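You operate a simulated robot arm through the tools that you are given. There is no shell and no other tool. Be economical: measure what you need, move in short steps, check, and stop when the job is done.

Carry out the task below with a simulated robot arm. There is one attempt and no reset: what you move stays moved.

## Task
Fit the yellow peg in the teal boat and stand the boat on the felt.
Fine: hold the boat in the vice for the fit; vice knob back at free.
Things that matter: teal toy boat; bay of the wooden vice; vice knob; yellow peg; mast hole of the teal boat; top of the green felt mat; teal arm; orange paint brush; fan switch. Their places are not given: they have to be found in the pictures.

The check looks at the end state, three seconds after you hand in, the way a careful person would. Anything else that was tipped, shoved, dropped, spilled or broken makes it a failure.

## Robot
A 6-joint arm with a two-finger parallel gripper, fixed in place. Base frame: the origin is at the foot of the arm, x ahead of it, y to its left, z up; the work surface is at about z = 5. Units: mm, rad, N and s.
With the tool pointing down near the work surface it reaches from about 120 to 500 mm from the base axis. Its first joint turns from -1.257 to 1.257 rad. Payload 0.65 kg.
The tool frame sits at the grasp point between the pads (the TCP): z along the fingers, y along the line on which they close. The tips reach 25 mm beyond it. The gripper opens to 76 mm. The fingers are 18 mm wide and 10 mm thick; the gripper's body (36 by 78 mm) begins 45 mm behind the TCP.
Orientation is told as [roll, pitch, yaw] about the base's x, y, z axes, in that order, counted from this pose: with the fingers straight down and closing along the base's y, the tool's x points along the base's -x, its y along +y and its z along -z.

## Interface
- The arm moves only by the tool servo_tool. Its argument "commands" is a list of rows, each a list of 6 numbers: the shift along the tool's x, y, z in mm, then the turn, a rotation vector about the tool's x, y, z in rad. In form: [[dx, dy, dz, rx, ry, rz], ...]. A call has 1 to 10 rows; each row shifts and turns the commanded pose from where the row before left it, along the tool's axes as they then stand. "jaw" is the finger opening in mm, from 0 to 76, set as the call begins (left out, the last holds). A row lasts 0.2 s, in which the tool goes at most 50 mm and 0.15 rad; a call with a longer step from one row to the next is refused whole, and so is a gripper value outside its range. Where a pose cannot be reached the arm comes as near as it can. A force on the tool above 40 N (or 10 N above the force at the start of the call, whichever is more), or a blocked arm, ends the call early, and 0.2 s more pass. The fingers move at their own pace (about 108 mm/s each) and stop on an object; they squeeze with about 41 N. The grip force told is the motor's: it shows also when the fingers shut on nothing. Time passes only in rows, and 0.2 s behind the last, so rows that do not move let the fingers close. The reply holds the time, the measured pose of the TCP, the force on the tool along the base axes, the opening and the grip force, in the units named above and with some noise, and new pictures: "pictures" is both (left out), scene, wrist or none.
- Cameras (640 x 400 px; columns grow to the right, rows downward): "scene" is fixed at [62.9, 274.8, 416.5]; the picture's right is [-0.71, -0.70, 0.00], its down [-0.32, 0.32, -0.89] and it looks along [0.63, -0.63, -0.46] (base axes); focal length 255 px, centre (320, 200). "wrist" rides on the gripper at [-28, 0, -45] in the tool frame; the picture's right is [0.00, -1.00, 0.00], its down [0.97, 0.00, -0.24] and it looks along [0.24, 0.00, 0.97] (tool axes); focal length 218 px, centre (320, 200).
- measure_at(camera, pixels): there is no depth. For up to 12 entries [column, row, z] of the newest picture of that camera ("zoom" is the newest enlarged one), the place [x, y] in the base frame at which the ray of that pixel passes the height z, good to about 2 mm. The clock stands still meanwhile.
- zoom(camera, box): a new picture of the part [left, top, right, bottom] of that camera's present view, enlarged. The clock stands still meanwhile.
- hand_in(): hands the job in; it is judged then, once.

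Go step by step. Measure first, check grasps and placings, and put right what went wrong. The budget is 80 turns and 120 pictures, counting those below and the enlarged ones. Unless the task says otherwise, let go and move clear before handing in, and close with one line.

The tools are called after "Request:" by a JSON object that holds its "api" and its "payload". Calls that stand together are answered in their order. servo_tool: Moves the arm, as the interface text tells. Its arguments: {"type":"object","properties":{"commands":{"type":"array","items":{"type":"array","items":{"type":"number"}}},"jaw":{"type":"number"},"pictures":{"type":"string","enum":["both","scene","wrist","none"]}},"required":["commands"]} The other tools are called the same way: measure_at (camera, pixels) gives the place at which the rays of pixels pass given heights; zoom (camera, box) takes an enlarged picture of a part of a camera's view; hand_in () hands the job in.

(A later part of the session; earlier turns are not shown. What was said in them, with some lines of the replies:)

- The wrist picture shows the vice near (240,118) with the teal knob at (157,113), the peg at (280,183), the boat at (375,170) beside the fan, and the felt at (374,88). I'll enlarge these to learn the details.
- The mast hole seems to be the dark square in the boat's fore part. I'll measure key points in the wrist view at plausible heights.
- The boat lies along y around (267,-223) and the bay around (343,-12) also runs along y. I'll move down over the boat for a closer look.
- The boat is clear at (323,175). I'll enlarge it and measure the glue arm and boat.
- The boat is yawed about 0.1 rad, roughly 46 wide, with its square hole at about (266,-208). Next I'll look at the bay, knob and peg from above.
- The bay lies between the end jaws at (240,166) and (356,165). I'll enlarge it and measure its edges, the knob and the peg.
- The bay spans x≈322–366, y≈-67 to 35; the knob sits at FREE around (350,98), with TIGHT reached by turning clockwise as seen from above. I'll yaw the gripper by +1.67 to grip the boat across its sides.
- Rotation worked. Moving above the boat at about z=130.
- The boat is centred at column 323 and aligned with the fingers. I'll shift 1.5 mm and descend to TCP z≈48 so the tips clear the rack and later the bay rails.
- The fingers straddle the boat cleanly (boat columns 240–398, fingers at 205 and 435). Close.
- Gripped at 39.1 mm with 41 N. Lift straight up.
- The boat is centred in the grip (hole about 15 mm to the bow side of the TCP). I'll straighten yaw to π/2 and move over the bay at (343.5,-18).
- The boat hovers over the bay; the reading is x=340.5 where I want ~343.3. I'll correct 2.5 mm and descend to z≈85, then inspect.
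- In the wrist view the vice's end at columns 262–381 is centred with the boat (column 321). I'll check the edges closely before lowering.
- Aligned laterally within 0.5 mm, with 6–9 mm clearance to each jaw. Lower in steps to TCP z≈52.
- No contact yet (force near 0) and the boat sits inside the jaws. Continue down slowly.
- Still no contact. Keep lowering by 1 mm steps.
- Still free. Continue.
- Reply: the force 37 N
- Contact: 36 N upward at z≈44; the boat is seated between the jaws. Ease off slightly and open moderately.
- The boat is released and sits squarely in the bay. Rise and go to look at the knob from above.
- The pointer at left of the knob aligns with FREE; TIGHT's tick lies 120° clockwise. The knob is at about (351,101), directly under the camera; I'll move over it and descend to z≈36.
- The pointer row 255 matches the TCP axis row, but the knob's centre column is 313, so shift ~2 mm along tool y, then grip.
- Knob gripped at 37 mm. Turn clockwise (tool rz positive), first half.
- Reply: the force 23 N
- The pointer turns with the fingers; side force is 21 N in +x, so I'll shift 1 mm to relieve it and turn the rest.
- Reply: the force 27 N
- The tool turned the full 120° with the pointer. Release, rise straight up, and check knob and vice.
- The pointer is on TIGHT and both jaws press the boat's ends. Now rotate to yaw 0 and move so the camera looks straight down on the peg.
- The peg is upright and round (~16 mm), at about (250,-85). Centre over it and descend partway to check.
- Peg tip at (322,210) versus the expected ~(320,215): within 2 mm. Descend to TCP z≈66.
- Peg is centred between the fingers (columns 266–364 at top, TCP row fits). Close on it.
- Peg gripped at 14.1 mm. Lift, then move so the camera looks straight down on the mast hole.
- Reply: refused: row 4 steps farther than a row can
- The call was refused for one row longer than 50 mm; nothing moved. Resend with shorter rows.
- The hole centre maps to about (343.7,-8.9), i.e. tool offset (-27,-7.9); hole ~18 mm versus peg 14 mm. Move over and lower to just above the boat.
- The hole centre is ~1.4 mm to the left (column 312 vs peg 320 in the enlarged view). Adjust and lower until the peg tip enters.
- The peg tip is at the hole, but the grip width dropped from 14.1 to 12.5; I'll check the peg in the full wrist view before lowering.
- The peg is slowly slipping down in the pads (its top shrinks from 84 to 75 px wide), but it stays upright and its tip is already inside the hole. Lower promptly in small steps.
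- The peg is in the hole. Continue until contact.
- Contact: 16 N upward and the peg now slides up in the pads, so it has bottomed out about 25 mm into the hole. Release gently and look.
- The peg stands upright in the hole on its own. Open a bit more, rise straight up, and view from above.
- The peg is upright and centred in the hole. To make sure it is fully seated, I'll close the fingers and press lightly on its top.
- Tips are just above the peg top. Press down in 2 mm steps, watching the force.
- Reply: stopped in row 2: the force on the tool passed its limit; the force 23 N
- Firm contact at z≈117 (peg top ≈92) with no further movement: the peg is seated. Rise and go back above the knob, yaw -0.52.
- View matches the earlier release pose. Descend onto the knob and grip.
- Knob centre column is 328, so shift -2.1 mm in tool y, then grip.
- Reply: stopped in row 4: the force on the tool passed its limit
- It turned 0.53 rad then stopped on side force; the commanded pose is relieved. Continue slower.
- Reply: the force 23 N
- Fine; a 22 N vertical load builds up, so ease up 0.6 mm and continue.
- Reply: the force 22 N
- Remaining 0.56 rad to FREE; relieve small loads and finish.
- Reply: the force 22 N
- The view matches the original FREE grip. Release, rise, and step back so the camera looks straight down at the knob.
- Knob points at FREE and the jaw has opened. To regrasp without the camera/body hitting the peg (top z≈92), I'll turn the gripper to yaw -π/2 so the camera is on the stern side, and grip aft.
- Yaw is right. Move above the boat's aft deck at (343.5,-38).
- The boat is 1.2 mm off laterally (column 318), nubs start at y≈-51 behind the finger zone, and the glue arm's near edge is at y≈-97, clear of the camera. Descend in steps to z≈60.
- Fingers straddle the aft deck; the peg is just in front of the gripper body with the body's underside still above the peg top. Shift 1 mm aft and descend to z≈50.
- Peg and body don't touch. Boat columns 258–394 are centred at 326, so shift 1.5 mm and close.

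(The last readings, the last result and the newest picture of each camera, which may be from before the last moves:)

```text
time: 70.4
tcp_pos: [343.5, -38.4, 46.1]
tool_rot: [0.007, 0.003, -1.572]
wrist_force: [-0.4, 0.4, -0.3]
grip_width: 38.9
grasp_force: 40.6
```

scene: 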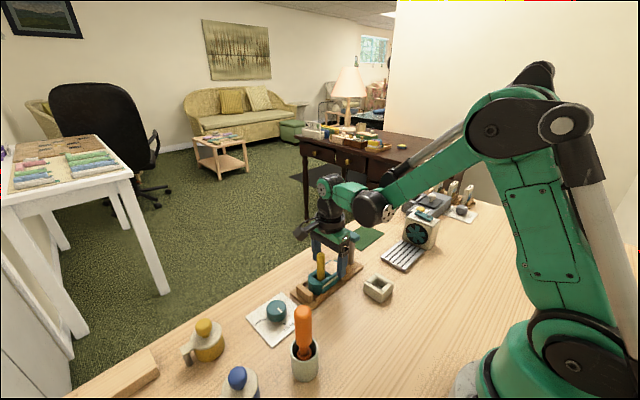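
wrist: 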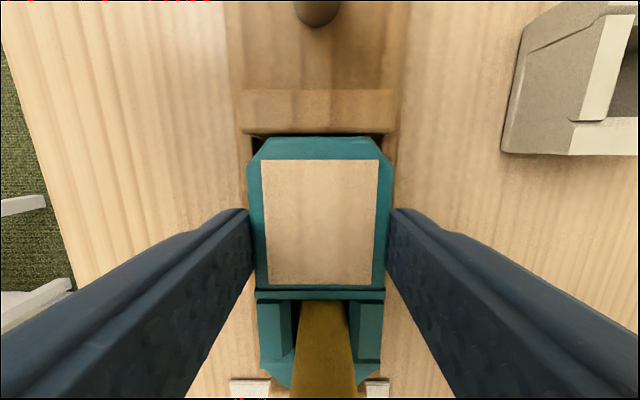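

Gripped at 38.9 mm with little side force. Lift slowly at first.

Request:
{"api": "servo_tool", "payload": {"commands": [[0, 0, -4, 0, 0, 0], [0, 0, -6, 0, 0, 0], [0, 0, -10, 0, 0, 0], [0, 0, -10, 0, 0, 0], [0, 0, 0, 0, 0, 0]], "pictures": "wrist"}}

Request:
{"api": "zoom", "payload": {"camera": "scene", "box": [300, 200, 380, 310]}}

```text
time: 71.6
tcp_pos: [343.2, -37.3, 78.2]
tool_rot: [0.008, 0.003, -1.574]
wrist_force: [-0.5, -0.8, -1.0]
grip_width: 38.5
grasp_force: 41.5
```

wrist: 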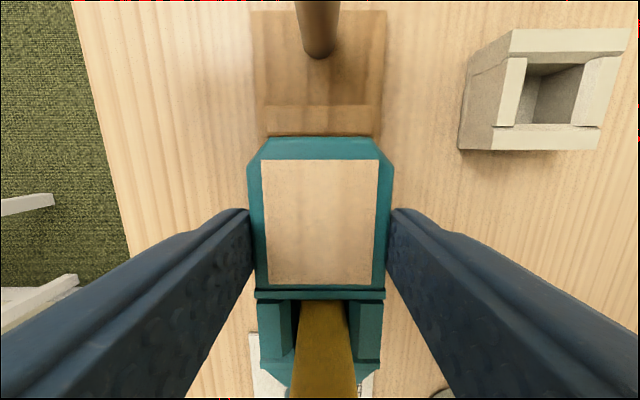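

```text
3.64 times, centred on (340, 255) of scene
```

zoom: 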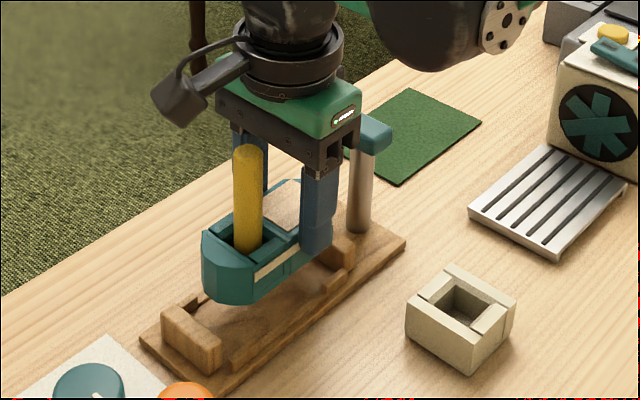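

The boat is held level with the peg upright. Continue up to z≈175, then over the glue arm towards the felt.

Request:
{"api": "servo_tool", "payload": {"commands": [[0, 0, -25, 0, 0, 0], [0, 0, -36, 0, 0, 0], [0, 0, -36, 0, 0, 0], [-33, 0, 0, 0, 0, 0], [-33, 0, 0, 0, 0, 0], [-33, 0, 0, 0, 0, 0], [-33, 10, 0, 0, 0, 0], [-34, 17, 0, 0, 0, 0], [-33, 17, 0, 0, 0, 0], [0, 0, 0, 0, 0, 0]]}}

Request:
{"api": "zoom", "payload": {"camera": "scene", "box": [320, 160, 440, 280]}}

```text
time: 73.8
tcp_pos: [385.7, -237.4, 173.3]
tool_rot: [0.008, 0.005, -1.572]
wrist_force: [-0.5, 0.3, -1.4]
grip_width: 39.0
grasp_force: 40.9
```

scene: 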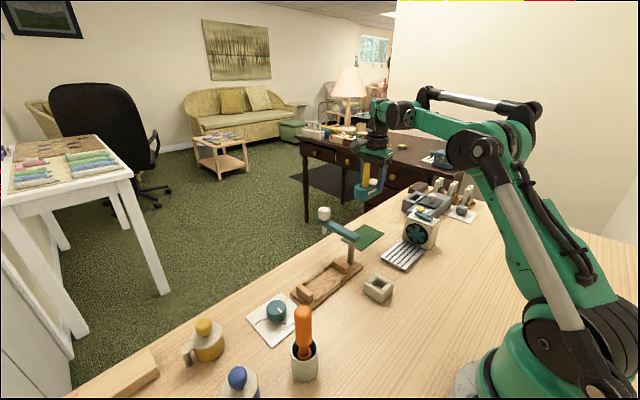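
wrist: 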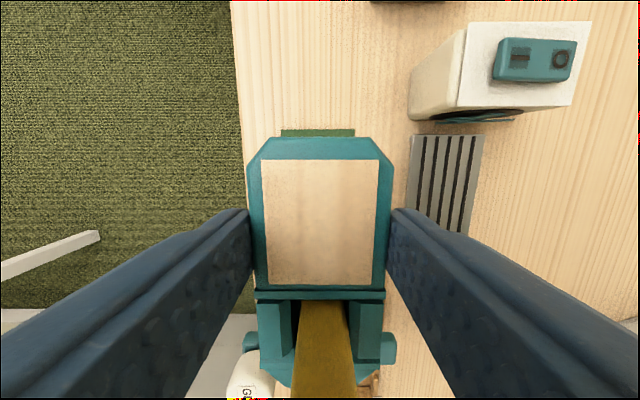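

```text
3.33 times, centred on (380, 220) of scene
```

zoom: 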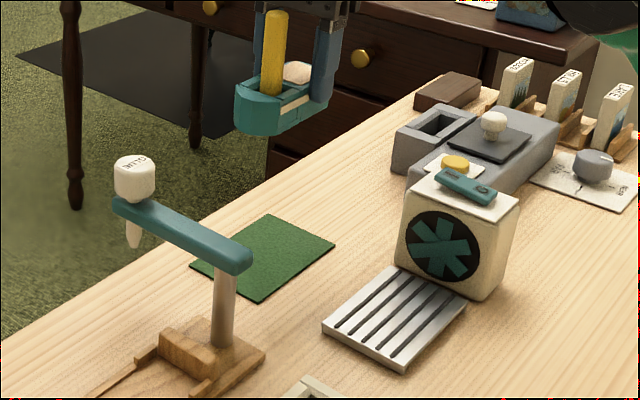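

The felt is centred under the boat in x (columns 281–355) and stretches to y≈-280; boat centre ≈ -226. Shift +2 mm in y and descend to z≈63.

Request:
{"api": "servo_tool", "payload": {"commands": [[2, 0.5, 30, 0, 0, 0], [0, 0, 35, 0, 0, 0], [0, 0, 30, 0, 0, 0], [0, 0, 15, 0, 0, 0], [0, 0, 0, 0, 0, 0]]}}

Request:
{"api": "zoom", "payload": {"camera": "scene", "box": [330, 180, 420, 270]}}

```text
time: 75.0
tcp_pos: [387.5, -234.7, 64.2]
tool_rot: [0.007, 0.004, -1.572]
wrist_force: [0.1, 1.0, -1.1]
grip_width: 38.8
grasp_force: 40.8
```

scene: 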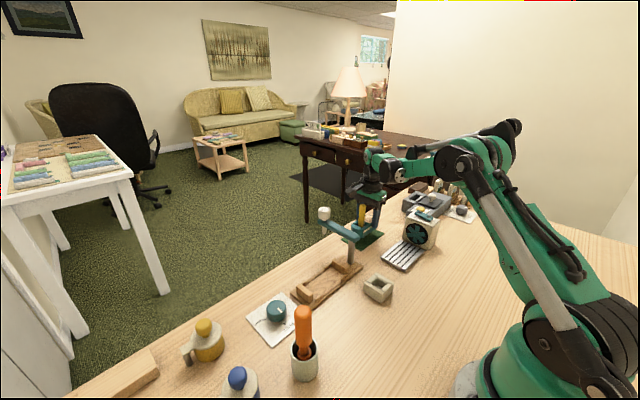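
wrist: 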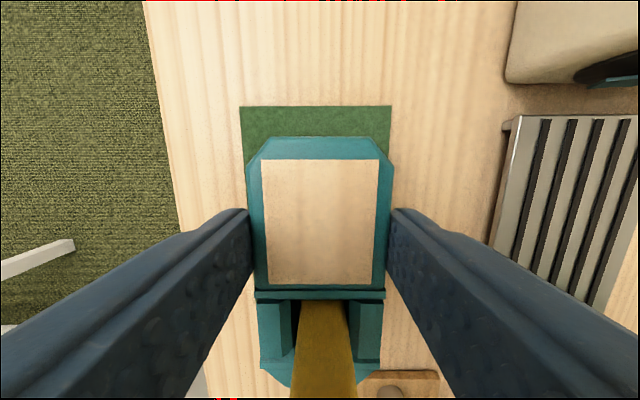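

```text
4.44 times, centred on (375, 225) of scene
```

zoom: 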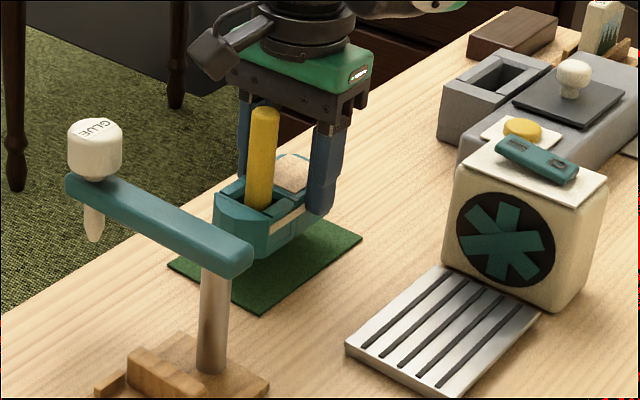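

The boat is over the felt (felt columns 241–391). Lower in steps to contact.

Request:
{"api": "servo_tool", "payload": {"commands": [[0, 0.8, 7, 0, 0, 0], [0, 0, 5, 0, 0, 0], [0, 0, 0, 0, 0, 0]], "pictures": "none"}}

Request:
{"api": "servo_tool", "payload": {"commands": [[0, 0, 2, 0, 0, 0], [0, 0, 1, 0, 0, 0]], "pictures": "none"}}

Request:
{"api": "servo_tool", "payload": {"commands": [[0, 0, 1, 0, 0, 0], [0, 0, 0, 0, 0, 0]], "pictures": "none"}}

Request:
{"api": "servo_tool", "payload": {"commands": [[0, 0, 1, 0, 0, 0], [0, 0, 0, 0, 0, 0]], "pictures": "scene"}}

```text
time: 75.8
tcp_pos: [389.1, -235.5, 52.3]
tool_rot: [0.008, 0.004, -1.571]
wrist_force: [0.4, 0.0, 0.0]
grip_width: 38.7
grasp_force: 40.3
```

```text
time: 76.4
tcp_pos: [389.2, -233.4, 48.6]
tool_rot: [0.007, 0.003, -1.574]
wrist_force: [-0.5, 0.1, -1.5]
grip_width: 38.6
grasp_force: 41.0
```

```text
time: 77.0
tcp_pos: [388.3, -233.8, 47.7]
tool_rot: [0.007, 0.003, -1.573]
wrist_force: [-0.2, -0.6, -0.7]
grip_width: 39.0
grasp_force: 41.3
```

```text
time: 77.6
tcp_pos: [388.2, -235.2, 47.3]
tool_rot: [0.007, 0.003, -1.571]
wrist_force: [0.3, 1.0, -1.0]
grip_width: 38.9
grasp_force: 40.9
```

scene: 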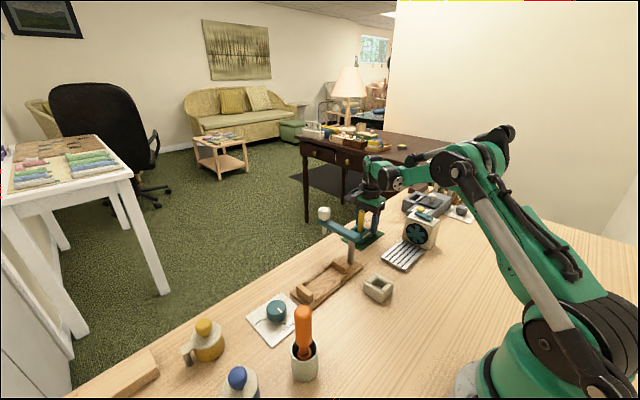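

No contact yet; continue by 1 mm.

Request:
{"api": "servo_tool", "payload": {"commands": [[0, 0, 1, 0, 0, 0], [0, 0, 0, 0, 0, 0]], "pictures": "none"}}

Request:
{"api": "servo_tool", "payload": {"commands": [[0, 0, 1, 0, 0, 0], [0, 0, 0, 0, 0, 0]], "pictures": "none"}}

Request:
{"api": "zoom", "payload": {"camera": "scene", "box": [330, 180, 420, 270]}}

```text
time: 78.2
tcp_pos: [388.5, -234.9, 45.1]
tool_rot: [0.007, 0.004, -1.573]
wrist_force: [-0.2, 0.5, -0.5]
grip_width: 38.7
grasp_force: 41.5
```

```text
time: 78.8
tcp_pos: [388.5, -234.6, 44.3]
tool_rot: [0.006, 0.004, -1.573]
wrist_force: [-0.7, 0.2, -1.4]
grip_width: 39.0
grasp_force: 41.2
```

```text
4.44 times, centred on (375, 225) of scene
```

zoom: 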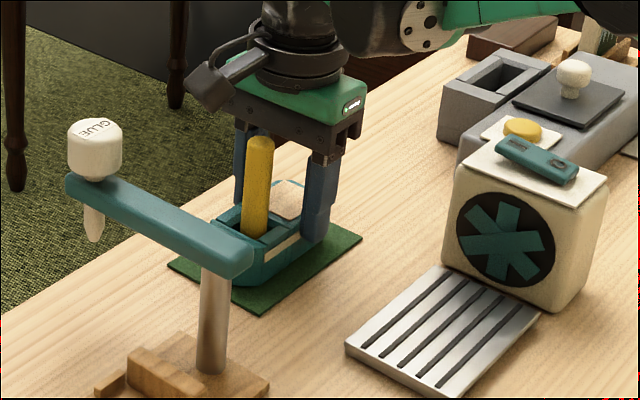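

Request:
{"api": "servo_tool", "payload": {"commands": [[0, 0, 1, 0, 0, 0], [0, 0, 0, 0, 0, 0]], "pictures": "none"}}

Request:
{"api": "servo_tool", "payload": {"commands": [[0, 0, 0.7, 0, 0, 0], [0, 0, 0, 0, 0, 0]], "pictures": "none"}}

```text
time: 79.4
tcp_pos: [387.8, -234.6, 43.5]
tool_rot: [0.007, 0.003, -1.572]
wrist_force: [-0.2, -0.5, -0.1]
grip_width: 38.7
grasp_force: 41.3
```

```text
time: 80.0
tcp_pos: [389.1, -235.1, 42.1]
tool_rot: [0.006, 0.003, -1.574]
wrist_force: [-0.5, 1.6, 3.0]
grip_width: 39.1
grasp_force: 41.0
```

Contact is beginning (3 N at z≈42.5). Press 0.3 mm more and release.

Request:
{"api": "servo_tool", "payload": {"commands": [[0, 0, 0.3, 0, 0, 0], [0, 0, 0, 0, 0, 0]], "pictures": "none"}}

Request:
{"api": "servo_tool", "payload": {"commands": [[0, 0, 0, 0, 0, 0], [0, 0, 0, 0, 0, 0]], "jaw": 60, "pictures": "wrist"}}

```text
time: 80.6
tcp_pos: [389.7, -234.3, 43.0]
tool_rot: [0.006, 0.002, -1.572]
wrist_force: [-0.1, 0.2, 8.4]
grip_width: 39.0
grasp_force: 41.0
```

```text
time: 81.2
tcp_pos: [389.7, -235.8, 43.6]
tool_rot: [0.006, 0.003, -1.573]
wrist_force: [0.0, 0.2, 0.5]
grip_width: 59.9
grasp_force: 0.2
```

wrist: 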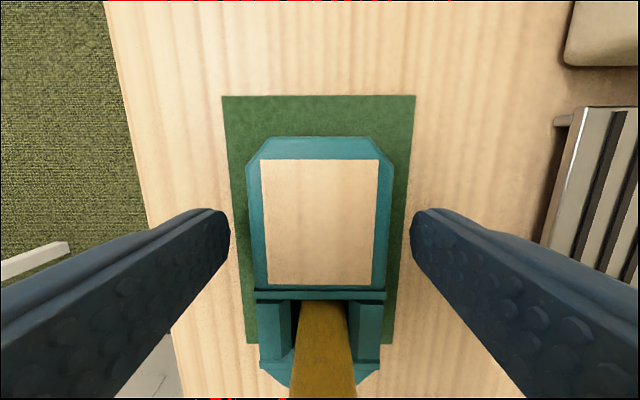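

The boat stands on the felt with margins all round. Rise straight up and inspect.

Request:
{"api": "servo_tool", "payload": {"commands": [[0, 0, -15, 0, 0, 0], [0, 0, -35, 0, 0, 0], [0, 0, -45, 0, 0, 0], [30, 0, -30, 0, 0, 0], [0, 0, 0, 0, 0, 0]]}}

Request:
{"api": "zoom", "payload": {"camera": "scene", "box": [330, 190, 420, 280]}}

Request:
{"api": "zoom", "payload": {"camera": "scene", "box": [220, 220, 400, 390]}}

```text
time: 82.4
tcp_pos: [386.1, -204.8, 168.8]
tool_rot: [0.007, 0.005, -1.572]
wrist_force: [0.3, 0.1, -0.6]
grip_width: 59.9
grasp_force: 0.0
```

scene: 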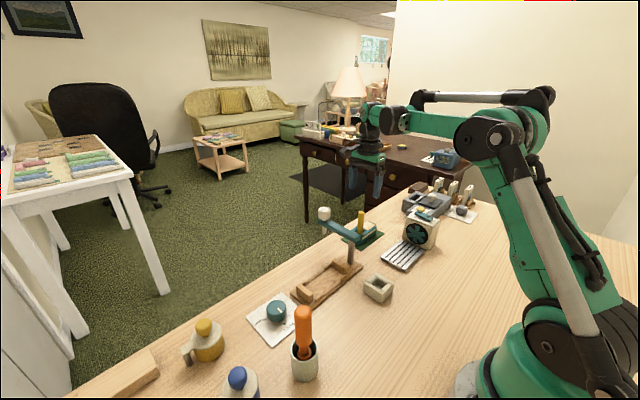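
wrist: 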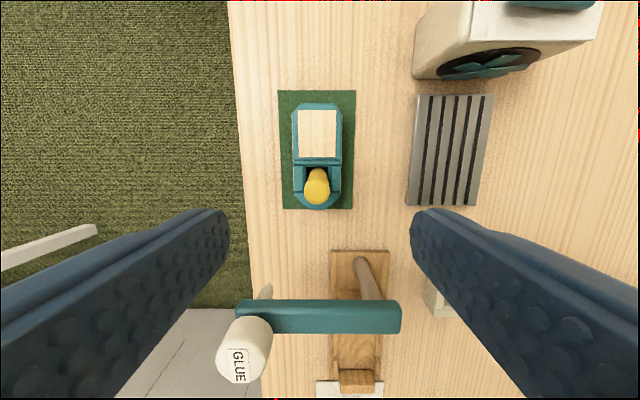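

```text
4.44 times, centred on (375, 235) of scene
```

zoom: 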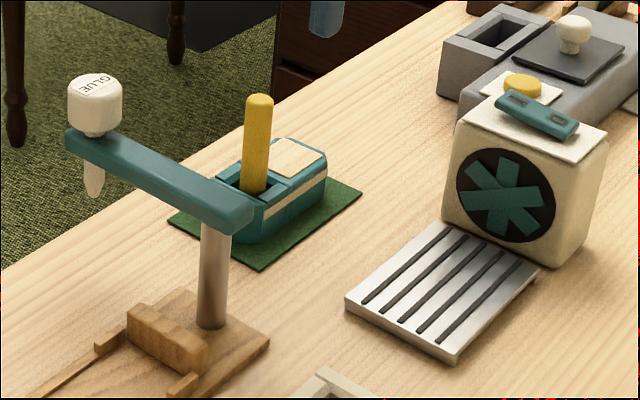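

```text
2.35 times, centred on (310, 305) of scene
```

zoom: 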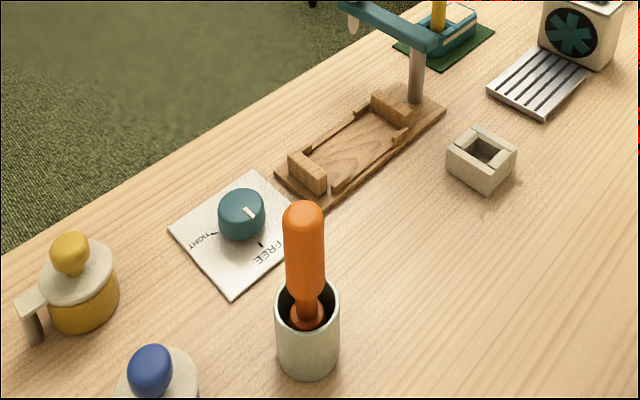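

The boat stands fully on the felt (wrist view: boat 292–342 inside felt 278–356) with the peg upright in it. The knob points at FREE, nothing else has moved, and the gripper is clear, so I'm handing in.

Request:
{"api": "hand_in", "payload": {}}

```text
The job is handed in.
```

The yellow peg is seated in the teal boat (fitted while the vice held it), the boat stands on the felt, and the vice knob is back at FREE; the job is handed in.
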